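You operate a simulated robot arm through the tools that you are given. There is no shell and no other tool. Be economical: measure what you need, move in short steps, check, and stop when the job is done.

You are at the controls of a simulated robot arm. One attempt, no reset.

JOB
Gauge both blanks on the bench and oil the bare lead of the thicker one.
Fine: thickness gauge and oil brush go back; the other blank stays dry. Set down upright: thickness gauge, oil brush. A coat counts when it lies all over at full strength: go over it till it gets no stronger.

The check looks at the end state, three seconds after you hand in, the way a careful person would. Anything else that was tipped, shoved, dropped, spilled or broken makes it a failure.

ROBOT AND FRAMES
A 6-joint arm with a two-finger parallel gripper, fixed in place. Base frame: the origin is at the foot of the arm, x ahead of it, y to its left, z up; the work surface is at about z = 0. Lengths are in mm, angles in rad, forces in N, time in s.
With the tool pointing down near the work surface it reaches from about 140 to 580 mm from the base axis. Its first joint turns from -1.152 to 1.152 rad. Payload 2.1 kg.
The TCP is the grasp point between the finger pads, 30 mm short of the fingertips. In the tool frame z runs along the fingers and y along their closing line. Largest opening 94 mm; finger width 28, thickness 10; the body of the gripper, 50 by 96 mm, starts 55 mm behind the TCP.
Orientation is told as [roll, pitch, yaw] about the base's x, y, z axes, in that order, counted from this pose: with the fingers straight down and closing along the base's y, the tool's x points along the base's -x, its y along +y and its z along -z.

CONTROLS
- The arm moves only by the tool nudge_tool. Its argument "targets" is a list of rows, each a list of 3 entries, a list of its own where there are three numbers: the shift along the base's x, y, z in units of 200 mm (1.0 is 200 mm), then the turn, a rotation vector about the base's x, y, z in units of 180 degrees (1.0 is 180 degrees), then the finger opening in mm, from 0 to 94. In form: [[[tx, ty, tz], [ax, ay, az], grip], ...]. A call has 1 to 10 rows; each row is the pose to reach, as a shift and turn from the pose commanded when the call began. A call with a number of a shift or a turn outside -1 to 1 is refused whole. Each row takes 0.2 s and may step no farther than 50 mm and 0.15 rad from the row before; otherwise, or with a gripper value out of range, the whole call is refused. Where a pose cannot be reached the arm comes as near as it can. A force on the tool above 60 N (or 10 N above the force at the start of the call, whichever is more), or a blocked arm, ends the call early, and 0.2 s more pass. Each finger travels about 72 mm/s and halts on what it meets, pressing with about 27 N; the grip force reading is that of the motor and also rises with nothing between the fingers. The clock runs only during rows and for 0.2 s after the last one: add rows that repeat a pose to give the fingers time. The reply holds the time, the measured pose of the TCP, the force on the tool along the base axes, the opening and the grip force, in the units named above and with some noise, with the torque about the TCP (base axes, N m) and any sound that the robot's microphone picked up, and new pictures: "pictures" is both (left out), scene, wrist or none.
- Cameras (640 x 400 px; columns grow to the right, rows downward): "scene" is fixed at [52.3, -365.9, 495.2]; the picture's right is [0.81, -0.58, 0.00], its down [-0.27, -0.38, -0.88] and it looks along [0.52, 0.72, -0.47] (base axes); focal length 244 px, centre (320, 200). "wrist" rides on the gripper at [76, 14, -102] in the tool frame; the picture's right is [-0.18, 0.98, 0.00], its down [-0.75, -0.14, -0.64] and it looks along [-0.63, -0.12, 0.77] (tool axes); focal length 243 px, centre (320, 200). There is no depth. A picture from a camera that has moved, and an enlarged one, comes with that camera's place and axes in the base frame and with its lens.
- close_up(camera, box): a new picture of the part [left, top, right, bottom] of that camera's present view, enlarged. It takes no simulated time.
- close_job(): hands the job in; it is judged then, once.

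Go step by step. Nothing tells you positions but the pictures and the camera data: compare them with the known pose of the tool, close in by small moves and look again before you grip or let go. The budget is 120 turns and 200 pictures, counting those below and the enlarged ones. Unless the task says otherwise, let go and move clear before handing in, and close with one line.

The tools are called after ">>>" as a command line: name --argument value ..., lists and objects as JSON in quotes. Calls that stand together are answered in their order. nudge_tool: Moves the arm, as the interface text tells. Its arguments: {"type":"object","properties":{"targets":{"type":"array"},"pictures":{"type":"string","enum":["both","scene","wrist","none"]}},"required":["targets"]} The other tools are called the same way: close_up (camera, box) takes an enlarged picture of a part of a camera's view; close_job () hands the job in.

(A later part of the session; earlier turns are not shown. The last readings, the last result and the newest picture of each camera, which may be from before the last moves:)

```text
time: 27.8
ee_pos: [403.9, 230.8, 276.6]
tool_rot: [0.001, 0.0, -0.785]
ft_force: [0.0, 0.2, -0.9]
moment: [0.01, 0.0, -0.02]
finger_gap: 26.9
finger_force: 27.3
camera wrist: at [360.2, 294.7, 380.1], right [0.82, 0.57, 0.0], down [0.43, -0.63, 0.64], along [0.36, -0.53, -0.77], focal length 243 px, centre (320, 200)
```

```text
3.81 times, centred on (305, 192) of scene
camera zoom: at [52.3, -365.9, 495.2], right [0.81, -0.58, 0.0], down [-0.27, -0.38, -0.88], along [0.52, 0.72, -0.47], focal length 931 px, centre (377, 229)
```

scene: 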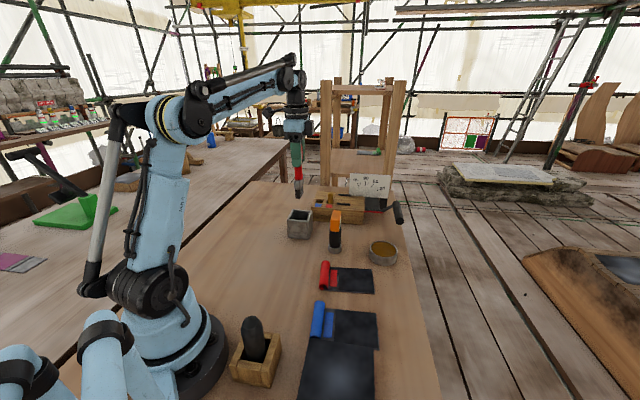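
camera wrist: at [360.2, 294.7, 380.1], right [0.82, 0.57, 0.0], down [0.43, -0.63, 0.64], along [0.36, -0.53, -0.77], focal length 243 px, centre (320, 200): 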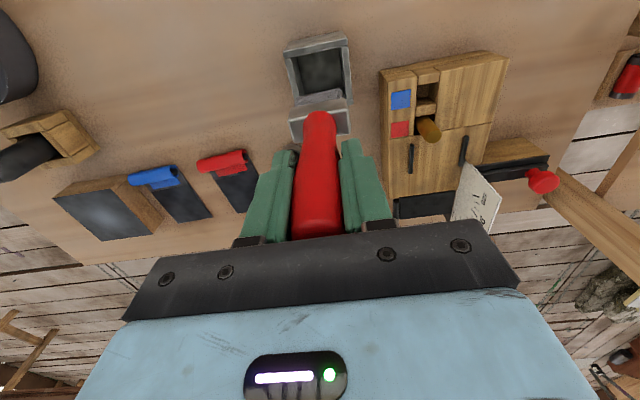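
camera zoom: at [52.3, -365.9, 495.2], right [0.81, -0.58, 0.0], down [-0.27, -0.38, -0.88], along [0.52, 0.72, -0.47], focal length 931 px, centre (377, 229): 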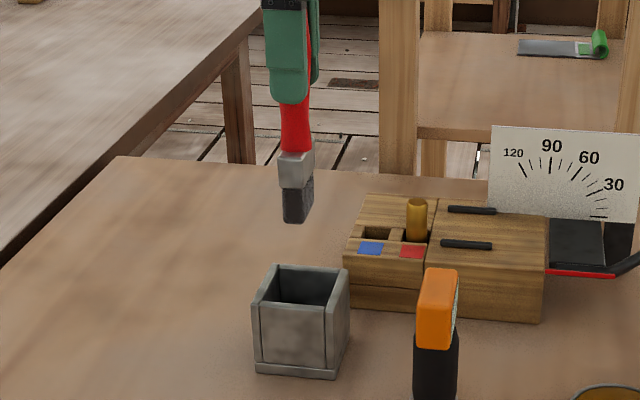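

It's a brush with dark bristles, and its tip is about 138 mm below the TCP. I'll carry it towards the oil tin at about (536, -11), staying high over the gauge.

>>> nudge_tool --targets '[[[0.1, -0.1, 0.08], [0, 0, 0], 5], [[0.22, -0.3, 0.08], [0, 0, 0], 5], [[0.34, -0.5, 0.08], [0, 0, 0], 5], [[0.45, -0.7, 0.08], [0, 0, 0], 5], [[0.5, -0.9, 0], [0, 0, 0], 5], [[0.5, -1.0, -0.1], [0, 0, 0], 5], [[0.5, -1.0, -0.2], [0, 0, 0], 5], [[0.5, -1.0, -0.2], [0, 0, 0], 5]]'

```text
time: 29.6
ee_pos: [503.5, 31.0, 236.8]
tool_rot: [0.0, -0.001, -0.786]
ft_force: [-0.4, -0.1, -0.8]
moment: [-0.01, 0.01, 0.01]
finger_gap: 26.8
finger_force: 27.7
camera wrist: at [459.1, 95.7, 339.6], right [0.82, 0.57, 0.0], down [0.43, -0.63, 0.64], along [0.36, -0.53, -0.77], focal length 243 px, centre (320, 200)
```

scene: 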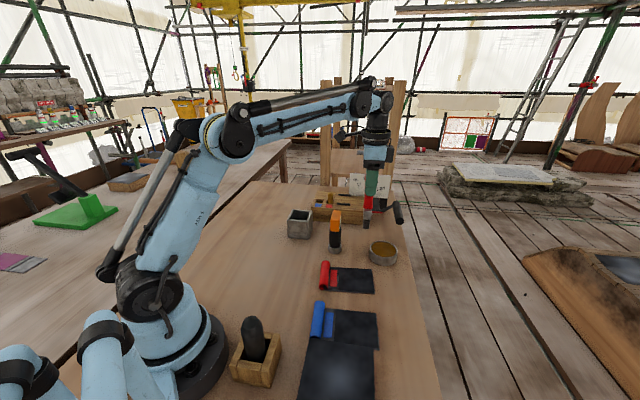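
wrist: 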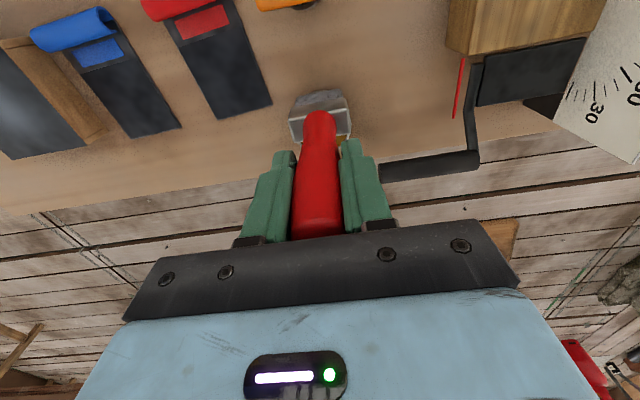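

>>> nudge_tool --targets '[[[0.08, -0.1, -0.05], [0, 0, 0], 5], [[0.163, -0.21, -0.1], [0, 0, 0], 5], [[0.163, -0.21, -0.15], [0, 0, 0], 5], [[0.163, -0.21, -0.15], [0, 0, 0], 5]]'

>>> close_up --camera "scene" --box '[350, 200, 420, 275]'

>>> close_up --camera "wrist" --box '[250, 60, 400, 170]'

```text
time: 30.6
ee_pos: [535.1, -10.9, 205.3]
tool_rot: [-0.002, 0.001, -0.784]
ft_force: [1.1, 0.0, -0.9]
moment: [0.04, -0.04, -0.04]
finger_gap: 27.0
finger_force: 26.8
camera wrist: at [491.5, 53.4, 309.0], right [0.82, 0.57, 0.0], down [0.43, -0.63, 0.64], along [0.36, -0.53, -0.77], focal length 243 px, centre (320, 200)
```

scene: 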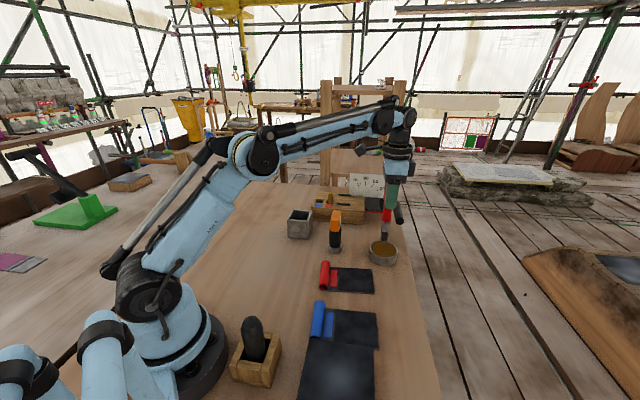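
wrist: 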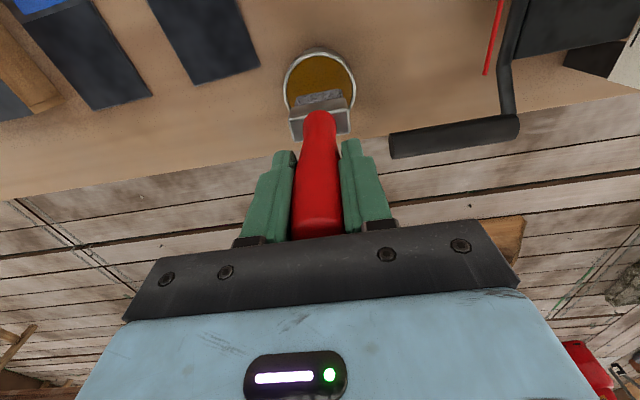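

```text
5.33 times, centred on (385, 238) of scene
camera zoom: at [52.3, -365.9, 495.2], right [0.81, -0.58, 0.0], down [-0.27, -0.38, -0.88], along [0.52, 0.72, -0.47], focal length 1303 px, centre (-27, 0)
```

zoom: 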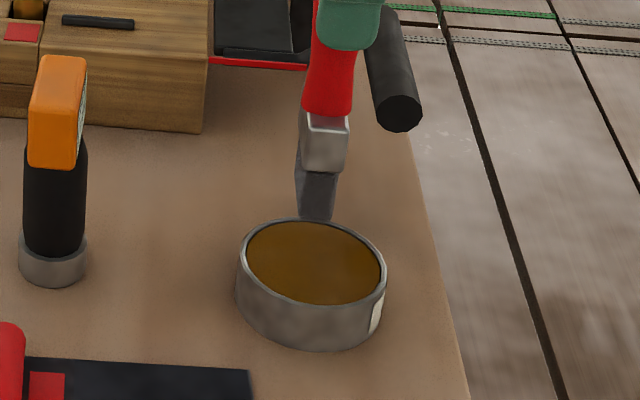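

```text
3.64 times, centred on (325, 115) of wrist
camera zoom: at [491.5, 53.4, 309.0], right [0.82, 0.57, 0.0], down [0.43, -0.63, 0.64], along [0.36, -0.53, -0.77], focal length 882 px, centre (302, 509)
```

zoom: 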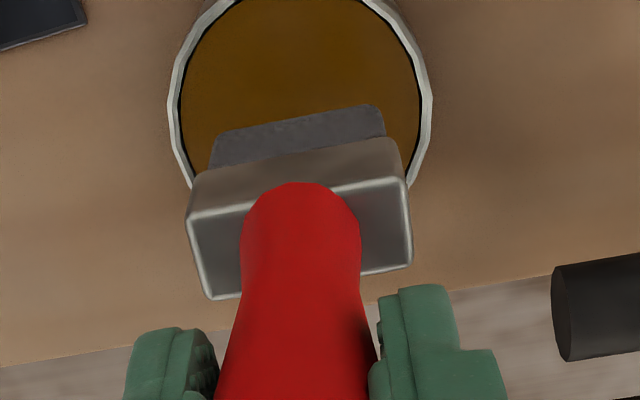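

The brush is centred above the tin, so I'll lower it in.

>>> nudge_tool --targets '[[[0, 0, -0.12], [0, 0, 0], 5], [[0, 0, -0.2], [0, 0, 0], 5], [[0, 0, -0.24], [0, 0, 0], 5], [[0, 0, -0.265], [0, 0, 0], 5], [[0, 0, -0.265], [0, 0, 0], 5]]'

>>> close_up --camera "scene" --box '[350, 200, 420, 275]'

```text
time: 31.8
ee_pos: [536.0, -10.2, 154.2]
tool_rot: [0.001, 0.0, -0.787]
ft_force: [-1.6, -1.1, 26.1]
moment: [-0.3, 0.39, 0.01]
finger_gap: 27.2
finger_force: 27.0
camera wrist: at [492.1, 53.9, 256.6], right [0.82, 0.57, 0.0], down [0.43, -0.63, 0.64], along [0.36, -0.53, -0.77], focal length 243 px, centre (320, 200)
```

scene: 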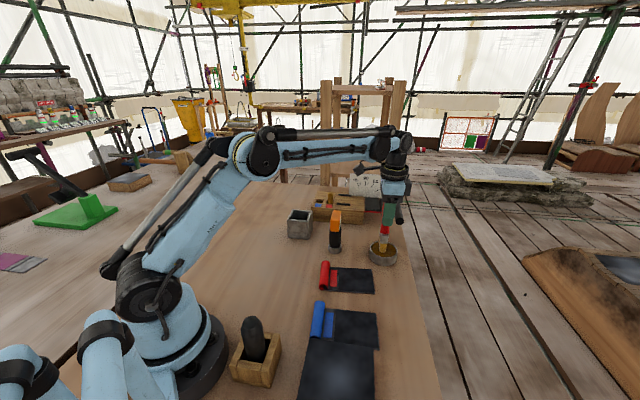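
wrist: 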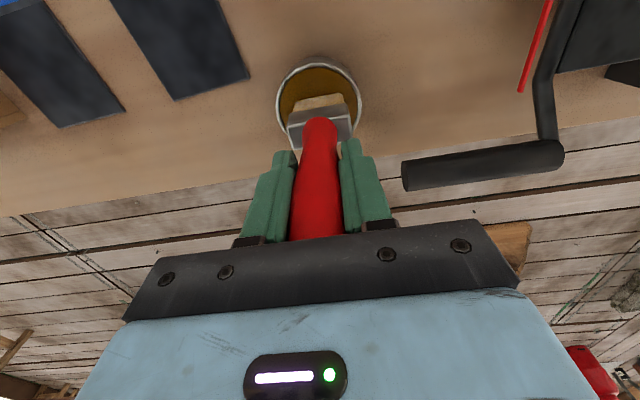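

```text
5.33 times, centred on (385, 238) of scene
camera zoom: at [52.2, -365.9, 495.2], right [0.81, -0.58, 0.0], down [-0.27, -0.38, -0.88], along [0.52, 0.72, -0.47], focal length 1303 px, centre (-27, 0)
```

zoom: 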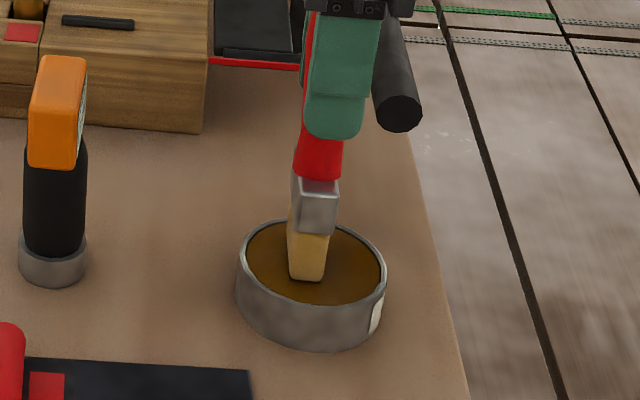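

The bristles changed to a tan, loaded colour. I'll lift and move over the red blank.

>>> nudge_tool --targets '[[[0, 0, 0.1], [0, 0, 0], 5], [[0, 0, 0.27], [0, 0, 0], 5], [[0, 0, 0.27], [0, 0, 0], 5], [[-0.1, 0, 0.27], [0, 0, 0], 5], [[-0.3, 0.05, 0.27], [0, 0, 0], 5], [[-0.5, 0.1, 0.27], [0, 0, 0], 5], [[-0.65, 0.15, 0.27], [0, 0, 0], 5], [[-0.65, 0.15, 0.27], [0, 0, 0], 5]]'

>>> close_up --camera "scene" --box '[310, 240, 390, 310]'

```text
time: 33.6
ee_pos: [404.6, 20.3, 207.0]
tool_rot: [0.0, 0.0, -0.787]
ft_force: [0.6, 0.5, -0.8]
moment: [0.05, -0.02, 0.04]
finger_gap: 27.0
finger_force: 26.5
camera wrist: at [361.4, 84.1, 309.4], right [0.82, 0.57, 0.0], down [0.43, -0.63, 0.64], along [0.36, -0.53, -0.77], focal length 243 px, centre (320, 200)
```

scene: 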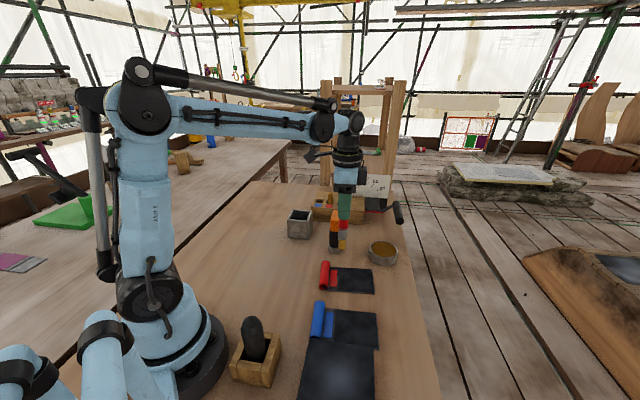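
wrist: 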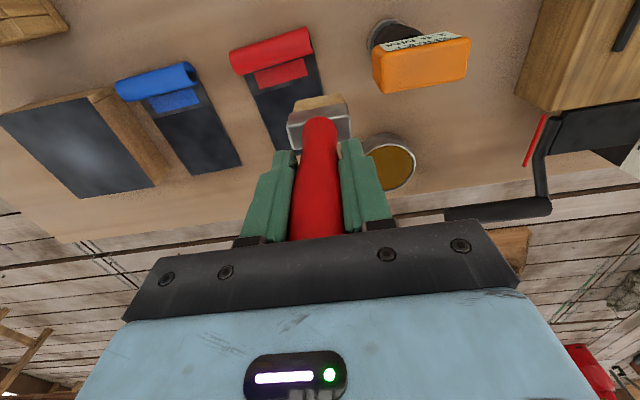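

```text
5.71 times, centred on (350, 275) of scene
camera zoom: at [52.3, -365.9, 495.2], right [0.81, -0.58, 0.0], down [-0.27, -0.38, -0.88], along [0.52, 0.72, -0.47], focal length 1396 px, centre (149, -229)
```

zoom: 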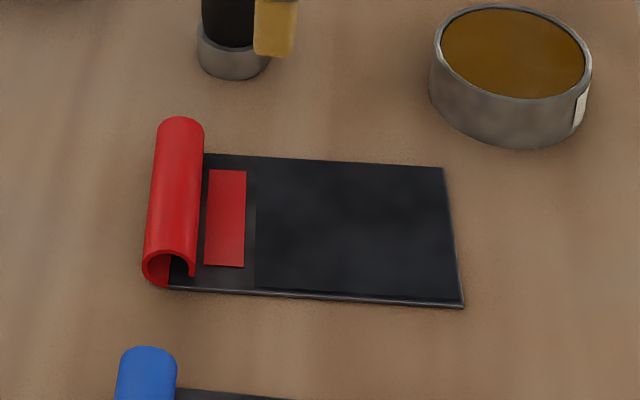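

The bare area is centred near (408, -35), about 90 by 83 mm, turned about -41°. I'll move there and lower close to the sheet.

>>> nudge_tool --targets '[[[0.01, -0.14, 0], [0, 0, 0.011], 5], [[0.017, -0.275, -0.05], [0, 0, 0.022], 5], [[0.017, -0.275, -0.2], [0, 0, 0.022], 5], [[0.017, -0.275, -0.29], [0, 0, 0.022], 5], [[0.017, -0.275, -0.29], [0, 0, 0.022], 5]]'

>>> close_up --camera "scene" --box '[310, 240, 390, 310]'

```text
time: 34.8
ee_pos: [409.6, -35.7, 147.5]
tool_rot: [0.001, 0.001, -0.715]
ft_force: [0.0, -1.0, -0.7]
moment: [-0.01, 0.01, -0.01]
finger_gap: 26.9
finger_force: 26.9
camera wrist: at [361.5, 25.7, 251.6], right [0.78, 0.62, 0.0], down [0.48, -0.6, 0.64], along [0.4, -0.5, -0.77], focal length 243 px, centre (320, 200)
```

scene: 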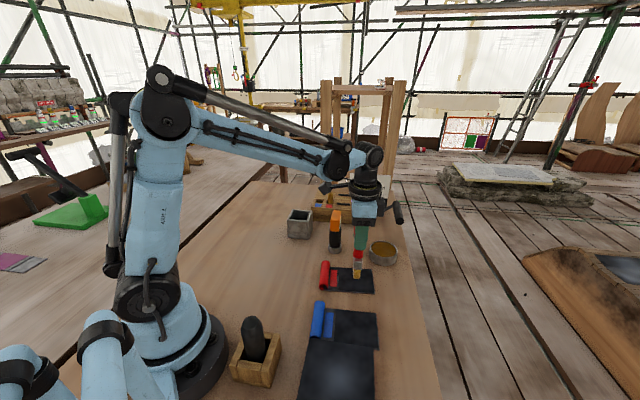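
wrist: 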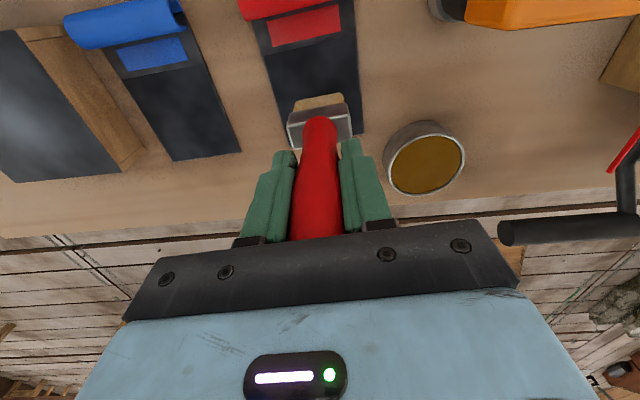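

```text
5.71 times, centred on (350, 275) of scene
camera zoom: at [52.3, -365.9, 495.2], right [0.81, -0.58, 0.0], down [-0.27, -0.38, -0.88], along [0.52, 0.72, -0.47], focal length 1396 px, centre (149, -229)
```

zoom: 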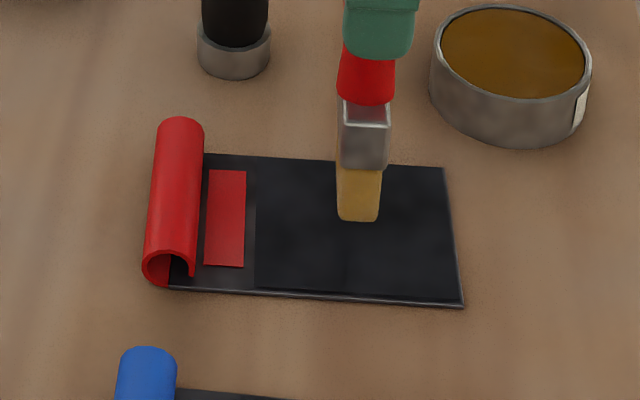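

The tip still looks about 25 mm above the sheet, so I'll keep lowering carefully.

>>> nudge_tool --targets '[[[-0.01, -0.01, -0.04], [0, 0, 0], 5], [[-0.01, -0.01, -0.07], [0, 0, 0], 5], [[-0.01, -0.01, -0.085], [0, 0, 0], 5], [[-0.01, -0.01, -0.085], [0, 0, 0], 5]]' --pictures "none"

>>> close_up --camera "scene" --box '[310, 240, 390, 310]'

```text
time: 35.8
ee_pos: [408.1, -36.3, 130.6]
tool_rot: [-0.001, 0.001, -0.716]
ft_force: [0.1, 0.6, -0.8]
moment: [0.0, -0.03, -0.01]
finger_gap: 27.1
finger_force: 27.3
```

```text
5.71 times, centred on (350, 275) of scene
camera zoom: at [52.3, -365.9, 495.2], right [0.81, -0.58, 0.0], down [-0.27, -0.38, -0.88], along [0.52, 0.72, -0.47], focal length 1396 px, centre (149, -229)
```

zoom: 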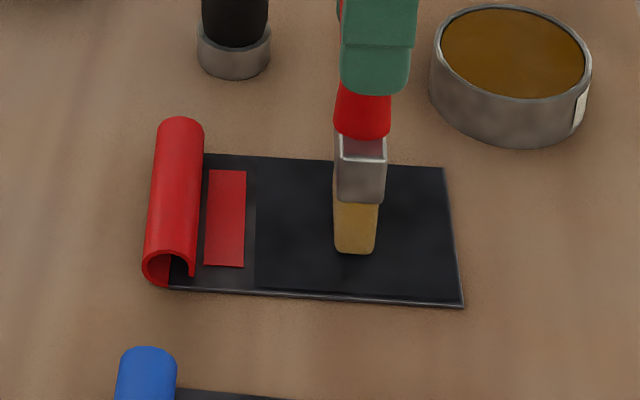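

>>> nudge_tool --targets '[[[0, 0, -0.01], [0, 0, 0], 5], [[0, 0, -0.015], [0, 0, 0], 5], [[0, 0, -0.02], [0, 0, 0], 5], [[0, 0, -0.02], [0, 0, 0], 5]]' --pictures "none"

```text
time: 36.8
ee_pos: [407.4, -35.8, 128.7]
tool_rot: [-0.001, -0.003, -0.713]
ft_force: [0.4, -0.5, 25.5]
moment: [0.24, -0.2, 0.01]
finger_gap: 26.8
finger_force: 26.8
```

>>> nudge_tool --targets '[[[0, 0, 0.004], [0, 0, 0], 5], [[0, 0, 0.004], [0, 0, 0], 5]]' --pictures "none"

```text
time: 37.4
ee_pos: [408.5, -35.5, 127.9]
tool_rot: [0.001, 0.0, -0.714]
ft_force: [0.4, -0.7, 0.1]
moment: [0.0, 0.0, -0.04]
finger_gap: 27.1
finger_force: 27.2
```

>>> nudge_tool --targets '[[[0, 0, -0.0015], [0, 0, 0], 5], [[0, 0, -0.0015], [0, 0, 0], 5]]' --pictures "none"

>>> close_up --camera "scene" --box '[310, 240, 390, 310]'

```text
time: 38.0
ee_pos: [408.4, -36.3, 128.9]
tool_rot: [0.0, -0.001, -0.717]
ft_force: [0.0, 0.6, 0.0]
moment: [0.01, 0.01, -0.04]
finger_gap: 27.1
finger_force: 26.9
```

```text
5.71 times, centred on (350, 275) of scene
camera zoom: at [52.3, -365.9, 495.2], right [0.81, -0.58, 0.0], down [-0.27, -0.38, -0.88], along [0.52, 0.72, -0.47], focal length 1396 px, centre (149, -229)
```

zoom: 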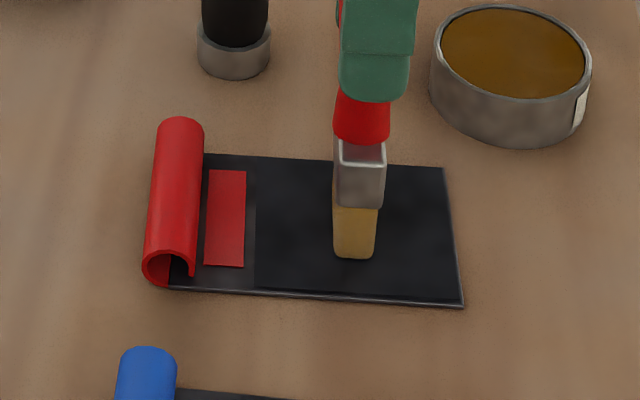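

Contact is light and the brush is near the sheet's centre. First a stroke along the middle lane.

>>> nudge_tool --targets '[[[-0.05, 0.0435, -0.0015], [0, 0, 0], 5], [[-0.1, 0.087, -0.0015], [0, 0, 0], 5], [[-0.132, 0.115, -0.0015], [0, 0, 0], 5], [[-0.066, 0.057, -0.0015], [0, 0, 0], 5], [[0, 0, -0.0015], [0, 0, 0], 5], [[0.066, -0.057, -0.0015], [0, 0, 0], 5], [[0.14, -0.121, -0.0015], [0, 0, 0], 5], [[0.066, -0.057, -0.0015], [0, 0, 0], 5], [[0, 0, -0.0015], [0, 0, 0], 5]]'

>>> close_up --camera "scene" --box '[310, 240, 390, 310]'

```text
time: 40.0
ee_pos: [406.6, -38.1, 128.7]
tool_rot: [-0.001, -0.002, -0.716]
ft_force: [1.5, -1.3, 5.4]
moment: [-0.02, -0.33, 0.01]
finger_gap: 26.9
finger_force: 26.9
camera wrist: at [358.9, 23.2, 231.0], right [0.78, 0.62, 0.0], down [0.47, -0.6, 0.64], along [0.4, -0.5, -0.77], focal length 243 px, centre (320, 200)
```

scene: 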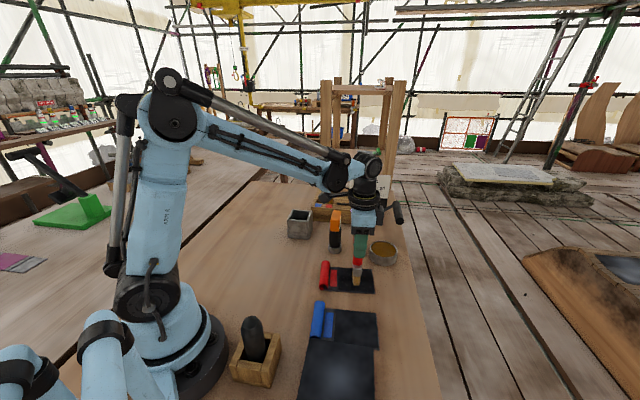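
wrist: 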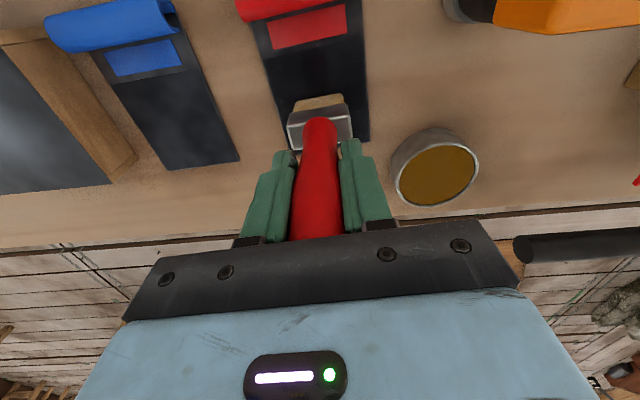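

```text
5.71 times, centred on (350, 275) of scene
camera zoom: at [52.3, -366.0, 495.2], right [0.81, -0.58, 0.0], down [-0.27, -0.38, -0.88], along [0.52, 0.72, -0.47], focal length 1396 px, centre (149, -229)
```

zoom: 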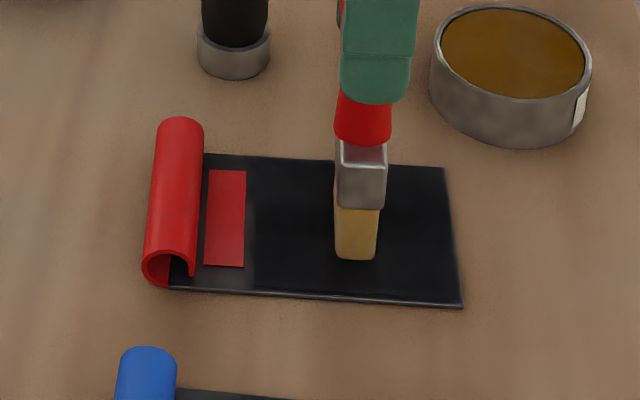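

>>> close_up --camera "wrist" --box '[230, 0, 400, 150]'

```text
2.67 times, centred on (315, 75) of wrist
camera zoom: at [358.9, 23.2, 231.0], right [0.78, 0.62, 0.0], down [0.47, -0.6, 0.64], along [0.4, -0.5, -0.77], focal length 647 px, centre (333, 533)
```

zoom: 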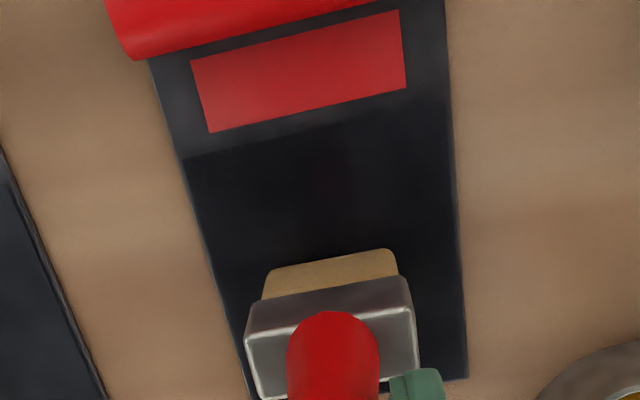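

The coat starts to show as darkening. Now the +e2 (near) lane, back and forth.

>>> nudge_tool --targets '[[[-0.068, -0.079, -0.0005], [0, 0, 0], 5], [[-0.134, -0.0215, -0.0005], [0, 0, 0], 5], [[-0.2, 0.036, -0.0005], [0, 0, 0], 5], [[-0.134, -0.0215, -0.0005], [0, 0, 0], 5], [[-0.068, -0.079, -0.0005], [0, 0, 0], 5], [[-0.002, -0.136, -0.0005], [0, 0, 0], 5], [[0.073, -0.201, -0.0005], [0, 0, 0], 5], [[-0.002, -0.136, -0.0005], [0, 0, 0], 5], [[-0.068, -0.079, -0.0005], [0, 0, 0], 5]]' --pictures "wrist"

>>> close_up --camera "scene" --box '[310, 240, 390, 310]'

>>> close_up --camera "wrist" --box '[230, 0, 400, 150]'

```text
time: 42.0
ee_pos: [394.1, -52.9, 128.4]
tool_rot: [0.001, -0.003, -0.715]
ft_force: [-0.3, 0.0, 1.1]
moment: [-0.12, 0.06, 0.02]
finger_gap: 26.9
finger_force: 27.4
camera wrist: at [345.5, 8.4, 230.9], right [0.78, 0.62, 0.0], down [0.48, -0.6, 0.64], along [0.4, -0.5, -0.77], focal length 243 px, centre (320, 200)
```

wrist: 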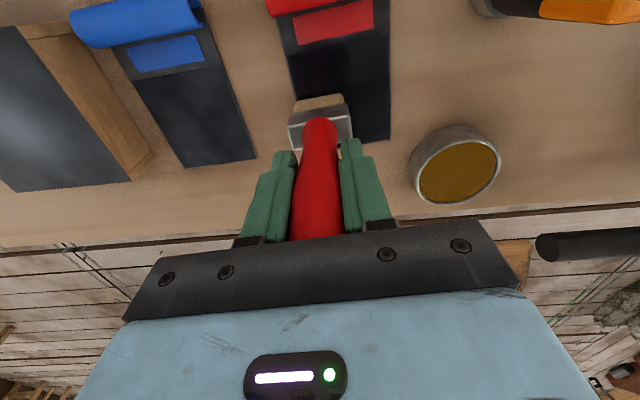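

```text
5.71 times, centred on (350, 275) of scene
camera zoom: at [52.3, -366.0, 495.2], right [0.81, -0.58, 0.0], down [-0.27, -0.38, -0.88], along [0.52, 0.72, -0.47], focal length 1396 px, centre (149, -229)
```

zoom: 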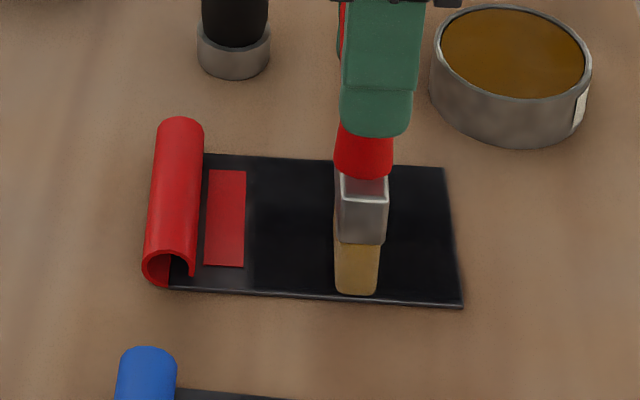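

```text
2.67 times, centred on (315, 75) of wrist
camera zoom: at [345.5, 8.4, 230.9], right [0.78, 0.62, 0.0], down [0.48, -0.6, 0.64], along [0.4, -0.5, -0.77], focal length 647 px, centre (333, 533)
```

zoom: 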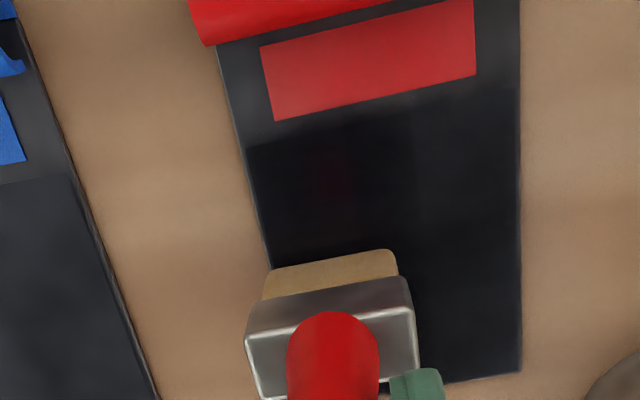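

>>> nudge_tool --targets '[[[0.068, 0.079, 0], [0, 0, 0], 5], [[0.1345, 0.155, 0], [0, 0, 0], 5], [[0.0685, 0.2125, 0], [0, 0, 0], 5], [[0.0025, 0.27, 0], [0, 0, 0], 5], [[0.0685, 0.2125, 0], [0, 0, 0], 5], [[0.1345, 0.155, 0], [0, 0, 0], 5], [[0.2005, 0.098, 0], [0, 0, 0], 5], [[0.2755, 0.033, 0], [0, 0, 0], 5], [[0.2005, 0.098, 0], [0, 0, 0], 5], [[0.1345, 0.155, 0], [0, 0, 0], 5]]' --pictures "none"

>>> close_up --camera "scene" --box '[310, 240, 390, 310]'

>>> close_up --camera "wrist" --box '[230, 0, 400, 150]'

```text
time: 44.2
ee_pos: [420.9, -20.8, 127.2]
tool_rot: [0.001, 0.001, -0.716]
ft_force: [-0.4, 0.2, -0.7]
moment: [-0.02, 0.04, 0.0]
finger_gap: 27.1
finger_force: 27.1
```

```text
5.71 times, centred on (350, 275) of scene
camera zoom: at [52.3, -366.0, 495.2], right [0.81, -0.58, 0.0], down [-0.27, -0.38, -0.88], along [0.52, 0.72, -0.47], focal length 1396 px, centre (149, -229)
```

zoom: 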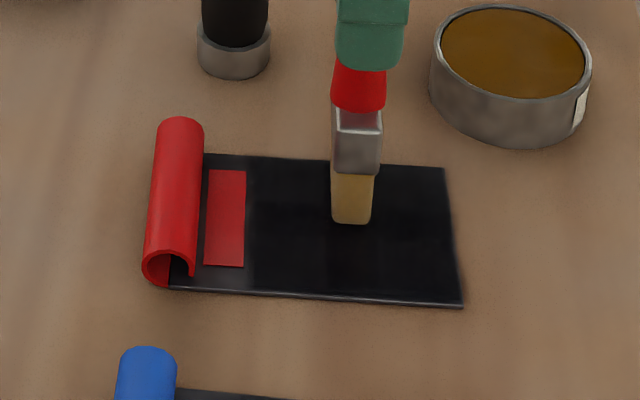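

```text
2.67 times, centred on (315, 75) of wrist
camera zoom: at [371.9, 39.7, 231.0], right [0.78, 0.62, 0.0], down [0.48, -0.6, 0.64], along [0.4, -0.5, -0.77], focal length 647 px, centre (333, 533)
```

zoom: 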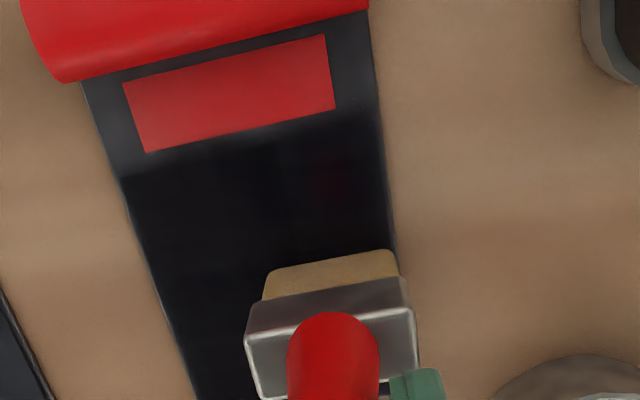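

Contact looks lost on this lane, so I'll press 0.4 mm lower and repeat it.

>>> nudge_tool --targets '[[[0, 0, -0.003], [0, 0, 0], 5], [[-0.066, 0.0575, -0.003], [0, 0, 0], 5], [[-0.132, 0.115, -0.003], [0, 0, 0], 5], [[-0.066, 0.0575, -0.003], [0, 0, 0], 5], [[0, 0, -0.003], [0, 0, 0], 5], [[0.066, -0.057, -0.003], [0, 0, 0], 5], [[0.141, -0.122, -0.003], [0, 0, 0], 5], [[0.066, -0.057, -0.003], [0, 0, 0], 5], [[0, 0, -0.003], [0, 0, 0], 5]]' --pictures "none"

>>> close_up --camera "wrist" --box '[230, 0, 400, 150]'

```text
time: 46.2
ee_pos: [420.9, -19.5, 128.1]
tool_rot: [-0.001, 0.001, -0.716]
ft_force: [0.3, -0.6, -0.5]
moment: [-0.02, 0.01, 0.01]
finger_gap: 26.8
finger_force: 26.8
```

```text
2.67 times, centred on (315, 75) of wrist
camera zoom: at [372.3, 39.5, 230.7], right [0.78, 0.62, 0.0], down [0.48, -0.6, 0.64], along [0.4, -0.5, -0.77], focal length 647 px, centre (333, 533)
```

zoom: 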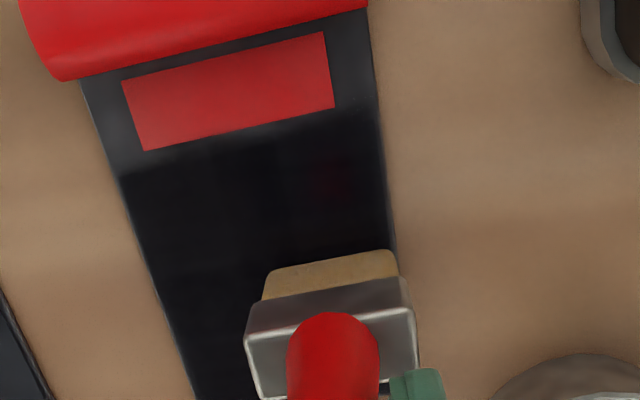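

>>> nudge_tool --targets '[[[0.005, 0.006, -0.002], [0, 0, 0], 5], [[-0.06, 0.063, -0.002], [0, 0, 0], 5], [[-0.128, 0.121, -0.002], [0, 0, 0], 5], [[-0.06, 0.063, -0.002], [0, 0, 0], 5], [[0.005, 0.006, -0.002], [0, 0, 0], 5], [[0.071, -0.051, -0.002], [0, 0, 0], 5], [[0.151, -0.12, -0.002], [0, 0, 0], 5], [[0.08, -0.2, -0.002], [0, 0, 0], 5], [[0.005, -0.29, -0.002], [0, 0, 0], 5]]' --pictures "none"

>>> close_up --camera "scene" --box '[310, 240, 390, 310]'

```text
time: 48.2
ee_pos: [421.9, -80.4, 126.6]
tool_rot: [-0.002, 0.001, -0.716]
ft_force: [-0.5, -0.5, -2.1]
moment: [0.03, 0.0, -0.04]
finger_gap: 26.9
finger_force: 26.7
```

```text
5.71 times, centred on (350, 275) of scene
camera zoom: at [52.3, -365.9, 495.2], right [0.81, -0.58, 0.0], down [-0.27, -0.38, -0.88], along [0.52, 0.72, -0.47], focal length 1396 px, centre (149, -229)
```

zoom: 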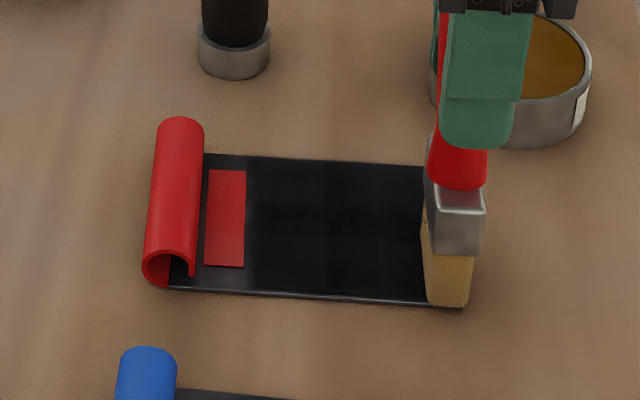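

>>> nudge_tool --targets '[[[-0.068, 0.059, 0], [0, 0, 0], 5], [[-0.136, 0.118, 0], [0, 0, 0], 5], [[-0.204, 0.177, 0], [0, 0, 0], 5], [[-0.272, 0.236, 0], [0, 0, 0], 5], [[-0.204, 0.177, 0], [0, 0, 0], 5], [[-0.136, 0.118, 0], [0, 0, 0], 5], [[-0.068, 0.059, 0], [0, 0, 0], 5], [[0, 0, 0], [0, 0, 0], 5], [[0.065, 0.075, 0], [0, 0, 0], 5]]' --pictures "none"

>>> nudge_tool --targets '[[[-0.068, 0.059, 0], [0, 0, 0], 5], [[-0.136, 0.118, 0], [0, 0, 0], 5], [[-0.204, 0.177, 0], [0, 0, 0], 5], [[-0.272, 0.236, 0], [0, 0, 0], 5], [[-0.136, 0.118, 0], [0, 0, 0], 5], [[-0.136, 0.118, 0.2], [0, 0, 0], 5], [[-0.0, 0.2, 0.4], [0, 0, 0], 5], [[0.0, 0.4, 0.4], [0, 0, 0], 5], [[0.0, 0.6, 0.4], [0, 0, 0], 5], [[0.0, 0.6, 0.4], [0, 0, 0], 5]]'

>>> close_up --camera "scene" --box '[310, 240, 390, 310]'

>>> close_up --camera "wrist" --box '[190, 0, 400, 150]'

```text
time: 50.2
ee_pos: [435.0, -64.4, 127.1]
tool_rot: [0.001, -0.002, -0.715]
ft_force: [-0.3, -1.0, 0.1]
moment: [-0.06, 0.08, 0.05]
finger_gap: 26.8
finger_force: 27.4
```

```text
refused: row 7 steps farther than a row can; nothing moved
```

```text
5.71 times, centred on (350, 275) of scene
camera zoom: at [52.3, -366.0, 495.2], right [0.81, -0.58, 0.0], down [-0.27, -0.38, -0.88], along [0.52, 0.72, -0.47], focal length 1396 px, centre (149, -229)
```

zoom: 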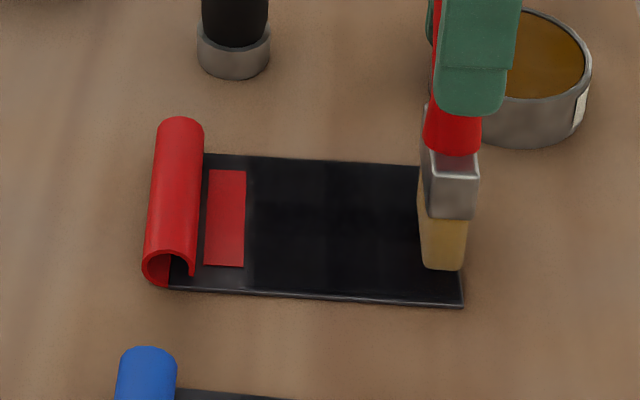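

```text
2.67 times, centred on (295, 75) of wrist
camera zoom: at [386.5, -4.2, 229.8], right [0.78, 0.62, 0.0], down [0.48, -0.6, 0.64], along [0.4, -0.5, -0.77], focal length 647 px, centre (387, 533)
```

zoom: 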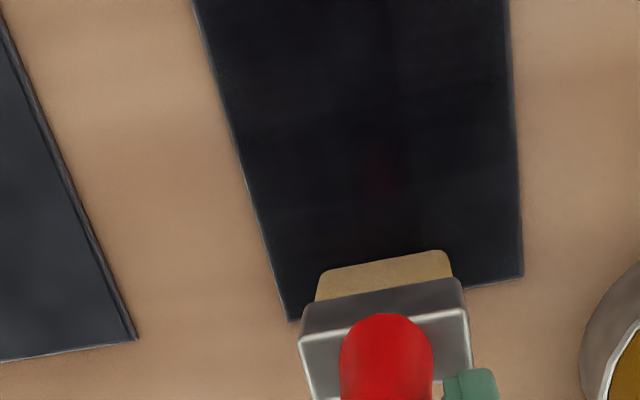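

>>> nudge_tool --targets '[[[-0.068, 0.059, 0], [0, 0, 0], 5], [[-0.136, 0.118, 0], [0, 0, 0], 5], [[-0.204, 0.177, 0], [0, 0, 0], 5], [[-0.272, 0.236, 0], [0, 0, 0], 5], [[-0.136, 0.118, 0], [0, 0, 0], 5], [[0, 0, 0], [0, 0, 0], 5], [[0.03, -0.03, 0.2], [0, 0, 0], 5], [[0.15, -0.15, 0.3], [0, 0, 0], 5], [[0.2, -0.2, 0.3], [0, 0, 0], 5]]'

>>> close_up --camera "scene" --box '[310, 240, 390, 310]'

>>> close_up --camera "wrist" --box '[190, 0, 400, 150]'

```text
time: 52.2
ee_pos: [474.2, -105.2, 187.6]
tool_rot: [0.001, 0.002, -0.716]
ft_force: [0.4, 0.7, -0.6]
moment: [0.02, -0.01, -0.02]
finger_gap: 27.1
finger_force: 27.1
camera wrist: at [425.8, -44.5, 290.7], right [0.78, 0.62, 0.0], down [0.48, -0.6, 0.64], along [0.4, -0.5, -0.77], focal length 243 px, centre (320, 200)
```

scene: 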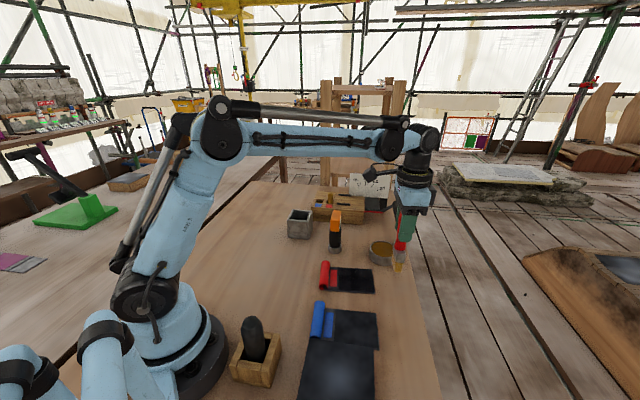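
wrist: 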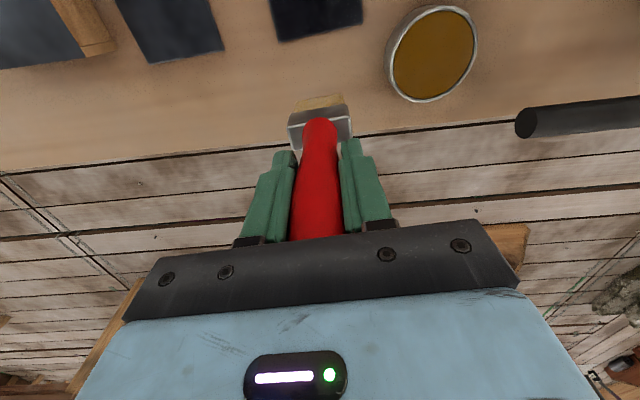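

```text
5.71 times, centred on (350, 275) of scene
camera zoom: at [52.3, -365.9, 495.2], right [0.81, -0.58, 0.0], down [-0.27, -0.38, -0.88], along [0.52, 0.72, -0.47], focal length 1396 px, centre (149, -229)
```

zoom: 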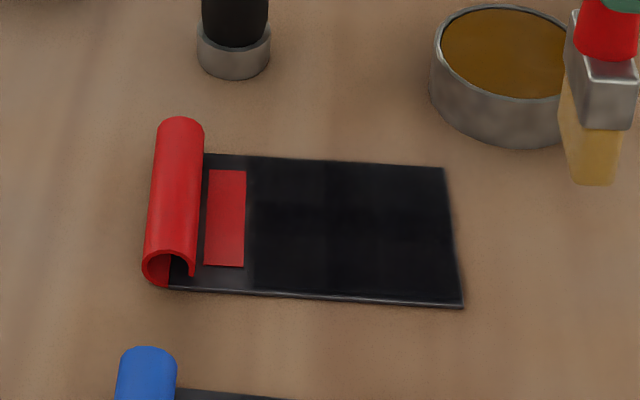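

```text
2.67 times, centred on (295, 75) of wrist
camera zoom: at [425.8, -44.5, 290.7], right [0.78, 0.62, 0.0], down [0.48, -0.6, 0.64], along [0.4, -0.5, -0.77], focal length 647 px, centre (387, 533)
```

zoom: 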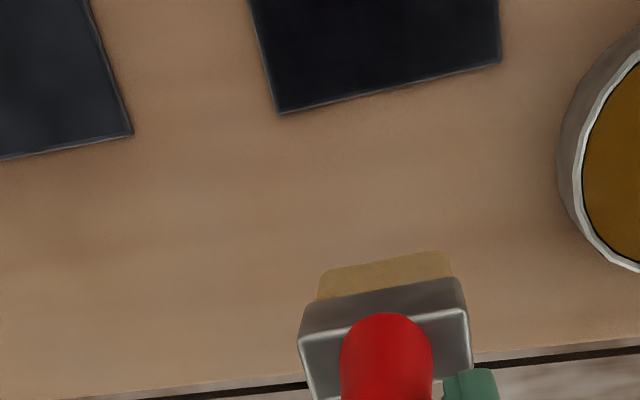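

>>> close_up --camera "scene" --box '[336, 262, 380, 298]'

>>> nudge_tool --targets '[[[-0.05, 0.05, 0.2], [0, 0, 0], 5], [[-0.2, -0.05, 0.3], [0, 0, 0], 5], [[-0.4, -0.1, 0.3], [0, 0, 0], 5], [[-0.55, -0.12, 0.3], [0, 0, 0], 5]]' --pictures "wrist"

```text
11.11 times, centred on (358, 280) of scene
camera zoom: at [52.3, -365.9, 495.2], right [0.81, -0.58, 0.0], down [-0.27, -0.38, -0.88], along [0.52, 0.72, -0.47], focal length 2715 px, centre (-102, -689)
```

zoom: 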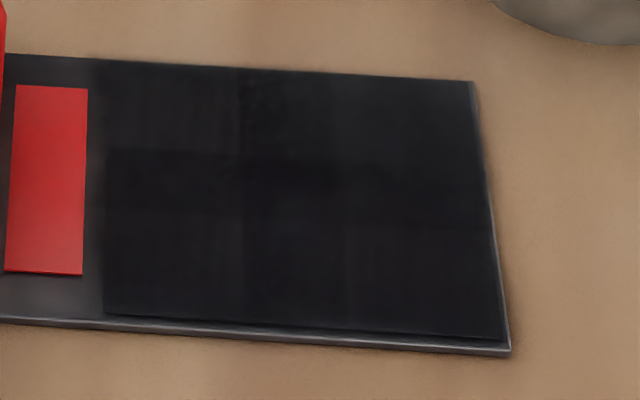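

```text
time: 53.2
ee_pos: [363.6, -128.6, 247.0]
tool_rot: [0.0, -0.001, -0.714]
ft_force: [-0.4, 0.0, -0.1]
moment: [0.03, -0.02, -0.02]
finger_gap: 26.9
finger_force: 27.1
camera wrist: at [314.8, -67.7, 350.0], right [0.78, 0.62, 0.0], down [0.48, -0.6, 0.64], along [0.4, -0.5, -0.77], focal length 243 px, centre (320, 200)
```

wrist: 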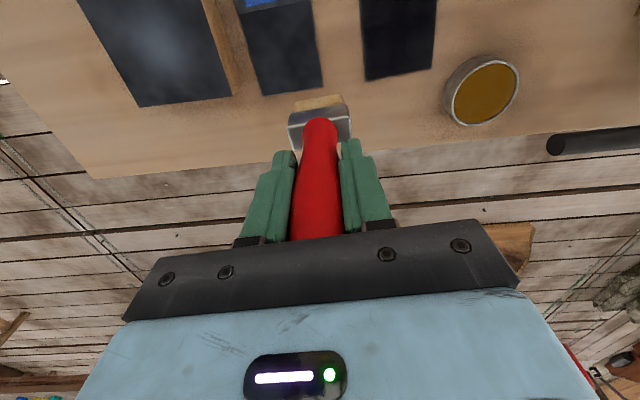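

The far lane looks a little weaker, so I'll re-dip and go over it again.

>>> nudge_tool --targets '[[[0.17, 0.12, 0], [0, 0, 0], 5], [[0.34, 0.24, 0], [0, 0, 0], 5], [[0.51, 0.36, 0], [0, 0, 0], 5], [[0.68, 0.47, -0.05], [0, 0, 0], 5], [[0.85, 0.58, -0.15], [0, 0, 0], 5], [[0.862, 0.593, -0.3], [0, 0, 0], 5], [[0.862, 0.593, -0.42], [0, 0, 0], 5], [[0.862, 0.593, -0.455], [0, 0, 0], 5], [[0.862, 0.593, -0.465], [0, 0, 0], 5], [[0.862, 0.593, -0.465], [0, 0, 0], 5]]'

>>> close_up --camera "scene" --box '[350, 200, 420, 275]'

```text
time: 55.4
ee_pos: [536.8, -9.8, 154.4]
tool_rot: [0.0, 0.0, -0.716]
ft_force: [0.1, 0.5, -0.1]
moment: [0.02, 0.03, 0.0]
finger_gap: 26.9
finger_force: 26.6
camera wrist: at [489.1, 51.2, 257.5], right [0.78, 0.62, 0.0], down [0.48, -0.6, 0.64], along [0.4, -0.5, -0.77], focal length 243 px, centre (320, 200)
```

scene: 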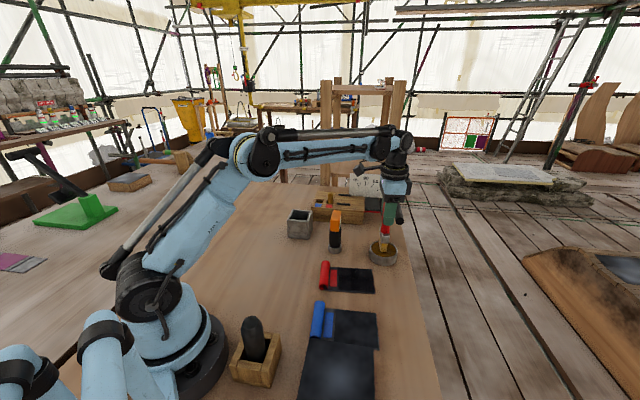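
wrist: 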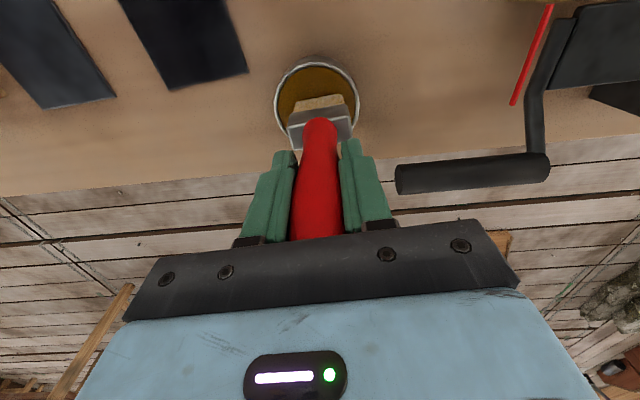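

```text
5.33 times, centred on (385, 238) of scene
camera zoom: at [52.3, -365.9, 495.2], right [0.81, -0.58, 0.0], down [-0.27, -0.38, -0.88], along [0.52, 0.72, -0.47], focal length 1303 px, centre (-27, 0)
```

zoom: 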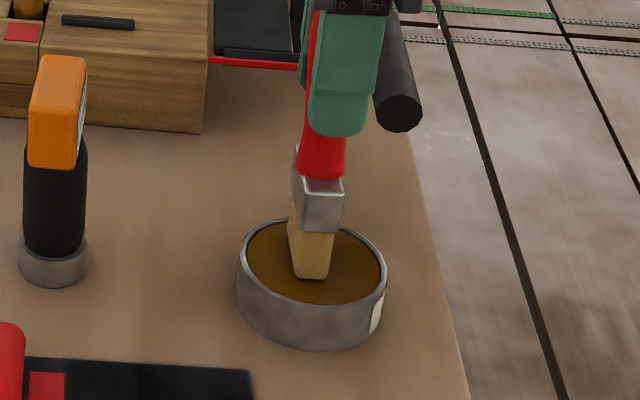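

>>> nudge_tool --targets '[[[0, 0, -0.006], [0, 0, 0], 5], [[0, 0, -0.01], [0, 0, 0], 5], [[0, 0, -0.01], [0, 0, 0], 5]]' --pictures "none"

```text
time: 56.2
ee_pos: [537.2, -9.7, 153.3]
tool_rot: [0.001, -0.001, -0.714]
ft_force: [1.3, 1.4, 26.4]
moment: [-0.17, 0.12, -0.03]
finger_gap: 26.9
finger_force: 27.1
```

>>> nudge_tool --targets '[[[0, 0, 0.1], [0, 0, 0], 5], [[0, 0, 0.27], [0, 0, 0], 5], [[-0.2, -0.02, 0.27], [0, 0, 0], 5], [[-0.4, -0.04, 0.27], [0, 0, 0], 5], [[-0.579, -0.05, 0.2], [0, 0, 0], 5], [[-0.579, -0.05, 0.05], [0, 0, 0], 5], [[-0.579, -0.05, -0.08], [0, 0, 0], 5], [[-0.579, -0.05, -0.115], [0, 0, 0], 5], [[-0.579, -0.05, -0.122], [0, 0, 0], 5], [[-0.579, -0.05, -0.122], [0, 0, 0], 5]]' --pictures "none"

>>> close_up --camera "scene" --box '[336, 262, 380, 298]'

```text
time: 58.4
ee_pos: [421.4, -19.3, 127.8]
tool_rot: [0.001, -0.001, -0.715]
ft_force: [-0.4, -0.8, 2.2]
moment: [-0.15, 0.17, 0.03]
finger_gap: 27.0
finger_force: 27.1
```

```text
11.11 times, centred on (358, 280) of scene
camera zoom: at [52.3, -365.9, 495.2], right [0.81, -0.58, 0.0], down [-0.27, -0.38, -0.88], along [0.52, 0.72, -0.47], focal length 2715 px, centre (-102, -689)
```

zoom: 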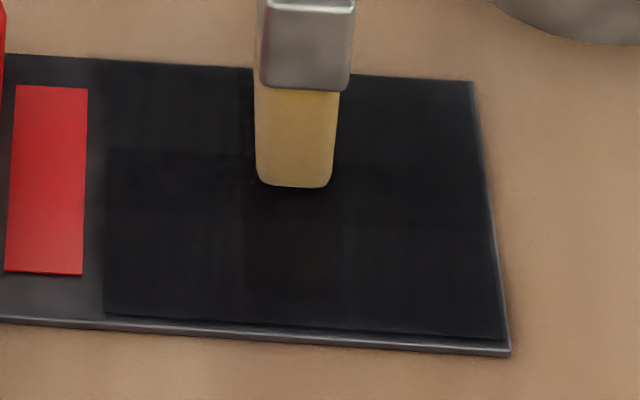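

>>> nudge_tool --targets '[[[-0.07, 0.061, -0.001], [0, 0, 0], 5], [[-0.14, 0.121, -0.001], [0, 0, 0], 5], [[-0.07, 0.061, -0.001], [0, 0, 0], 5], [[0, 0, -0.001], [0, 0, 0], 5], [[0.066, -0.058, -0.001], [0, 0, 0], 5], [[0.134, -0.117, -0.001], [0, 0, 0], 5], [[0.066, -0.058, -0.001], [0, 0, 0], 5], [[0, 0, -0.001], [0, 0, 0], 5], [[-0.07, 0.061, -0.001], [0, 0, 0], 5], [[-0.14, 0.121, -0.001], [0, 0, 0], 5]]' --pictures "none"

>>> close_up --camera "scene" --box '[336, 262, 380, 298]'

```text
time: 60.6
ee_pos: [393.8, 4.4, 127.8]
tool_rot: [0.001, -0.002, -0.716]
ft_force: [0.2, -0.4, 1.3]
moment: [0.06, -0.09, -0.02]
finger_gap: 26.8
finger_force: 26.7
```

```text
11.11 times, centred on (358, 280) of scene
camera zoom: at [52.3, -365.9, 495.2], right [0.81, -0.58, 0.0], down [-0.27, -0.38, -0.88], along [0.52, 0.72, -0.47], focal length 2715 px, centre (-102, -689)
```

zoom: 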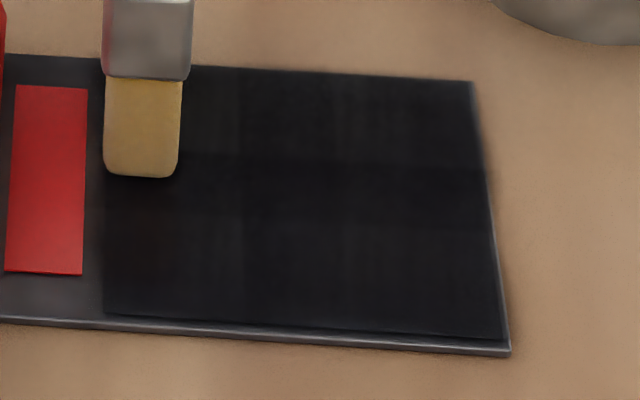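

>>> nudge_tool --targets '[[[0.035, -0.03, -0.002], [0, 0, 0], 5], [[0.07, -0.06, -0.002], [0, 0, 0], 5], [[0.14, -0.121, -0.002], [0, 0, 0], 5], [[0.206, -0.179, -0.002], [0, 0, 0], 5], [[0.274, -0.238, -0.002], [0, 0, 0], 5], [[0.206, -0.179, -0.002], [0, 0, 0], 5], [[0.14, -0.121, -0.002], [0, 0, 0], 5], [[0.07, -0.06, -0.002], [0, 0, 0], 5], [[0, 0, -0.002], [0, 0, 0], 5]]' --pictures "none"

>>> nudge_tool --targets '[[[0.07, -0.06, 0], [0, 0, 0], 5], [[0.14, -0.121, 0], [0, 0, 0], 5], [[0.206, -0.179, 0], [0, 0, 0], 5], [[0.274, -0.238, 0], [0, 0, 0], 5], [[0.209, -0.313, 0], [0, 0, 0], 5], [[0.143, -0.388, 0], [0, 0, 0], 5]]' --pictures "none"

>>> close_up --camera "scene" --box '[336, 262, 380, 298]'

```text
time: 62.6
ee_pos: [393.5, 4.7, 126.3]
tool_rot: [0.001, -0.001, -0.715]
ft_force: [-0.5, 0.3, -1.3]
moment: [0.03, -0.02, -0.03]
finger_gap: 26.9
finger_force: 26.8
```

```text
time: 64.0
ee_pos: [422.2, -72.8, 127.2]
tool_rot: [0.001, -0.002, -0.716]
ft_force: [3.8, 3.5, 13.6]
moment: [0.38, -0.46, -0.03]
finger_gap: 27.2
finger_force: 27.4
```

```text
11.11 times, centred on (358, 280) of scene
camera zoom: at [52.3, -365.9, 495.2], right [0.81, -0.58, 0.0], down [-0.27, -0.38, -0.88], along [0.52, 0.72, -0.47], focal length 2715 px, centre (-102, -689)
```

zoom: 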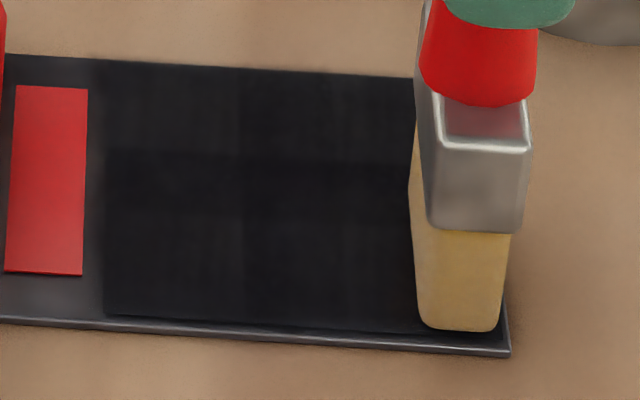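

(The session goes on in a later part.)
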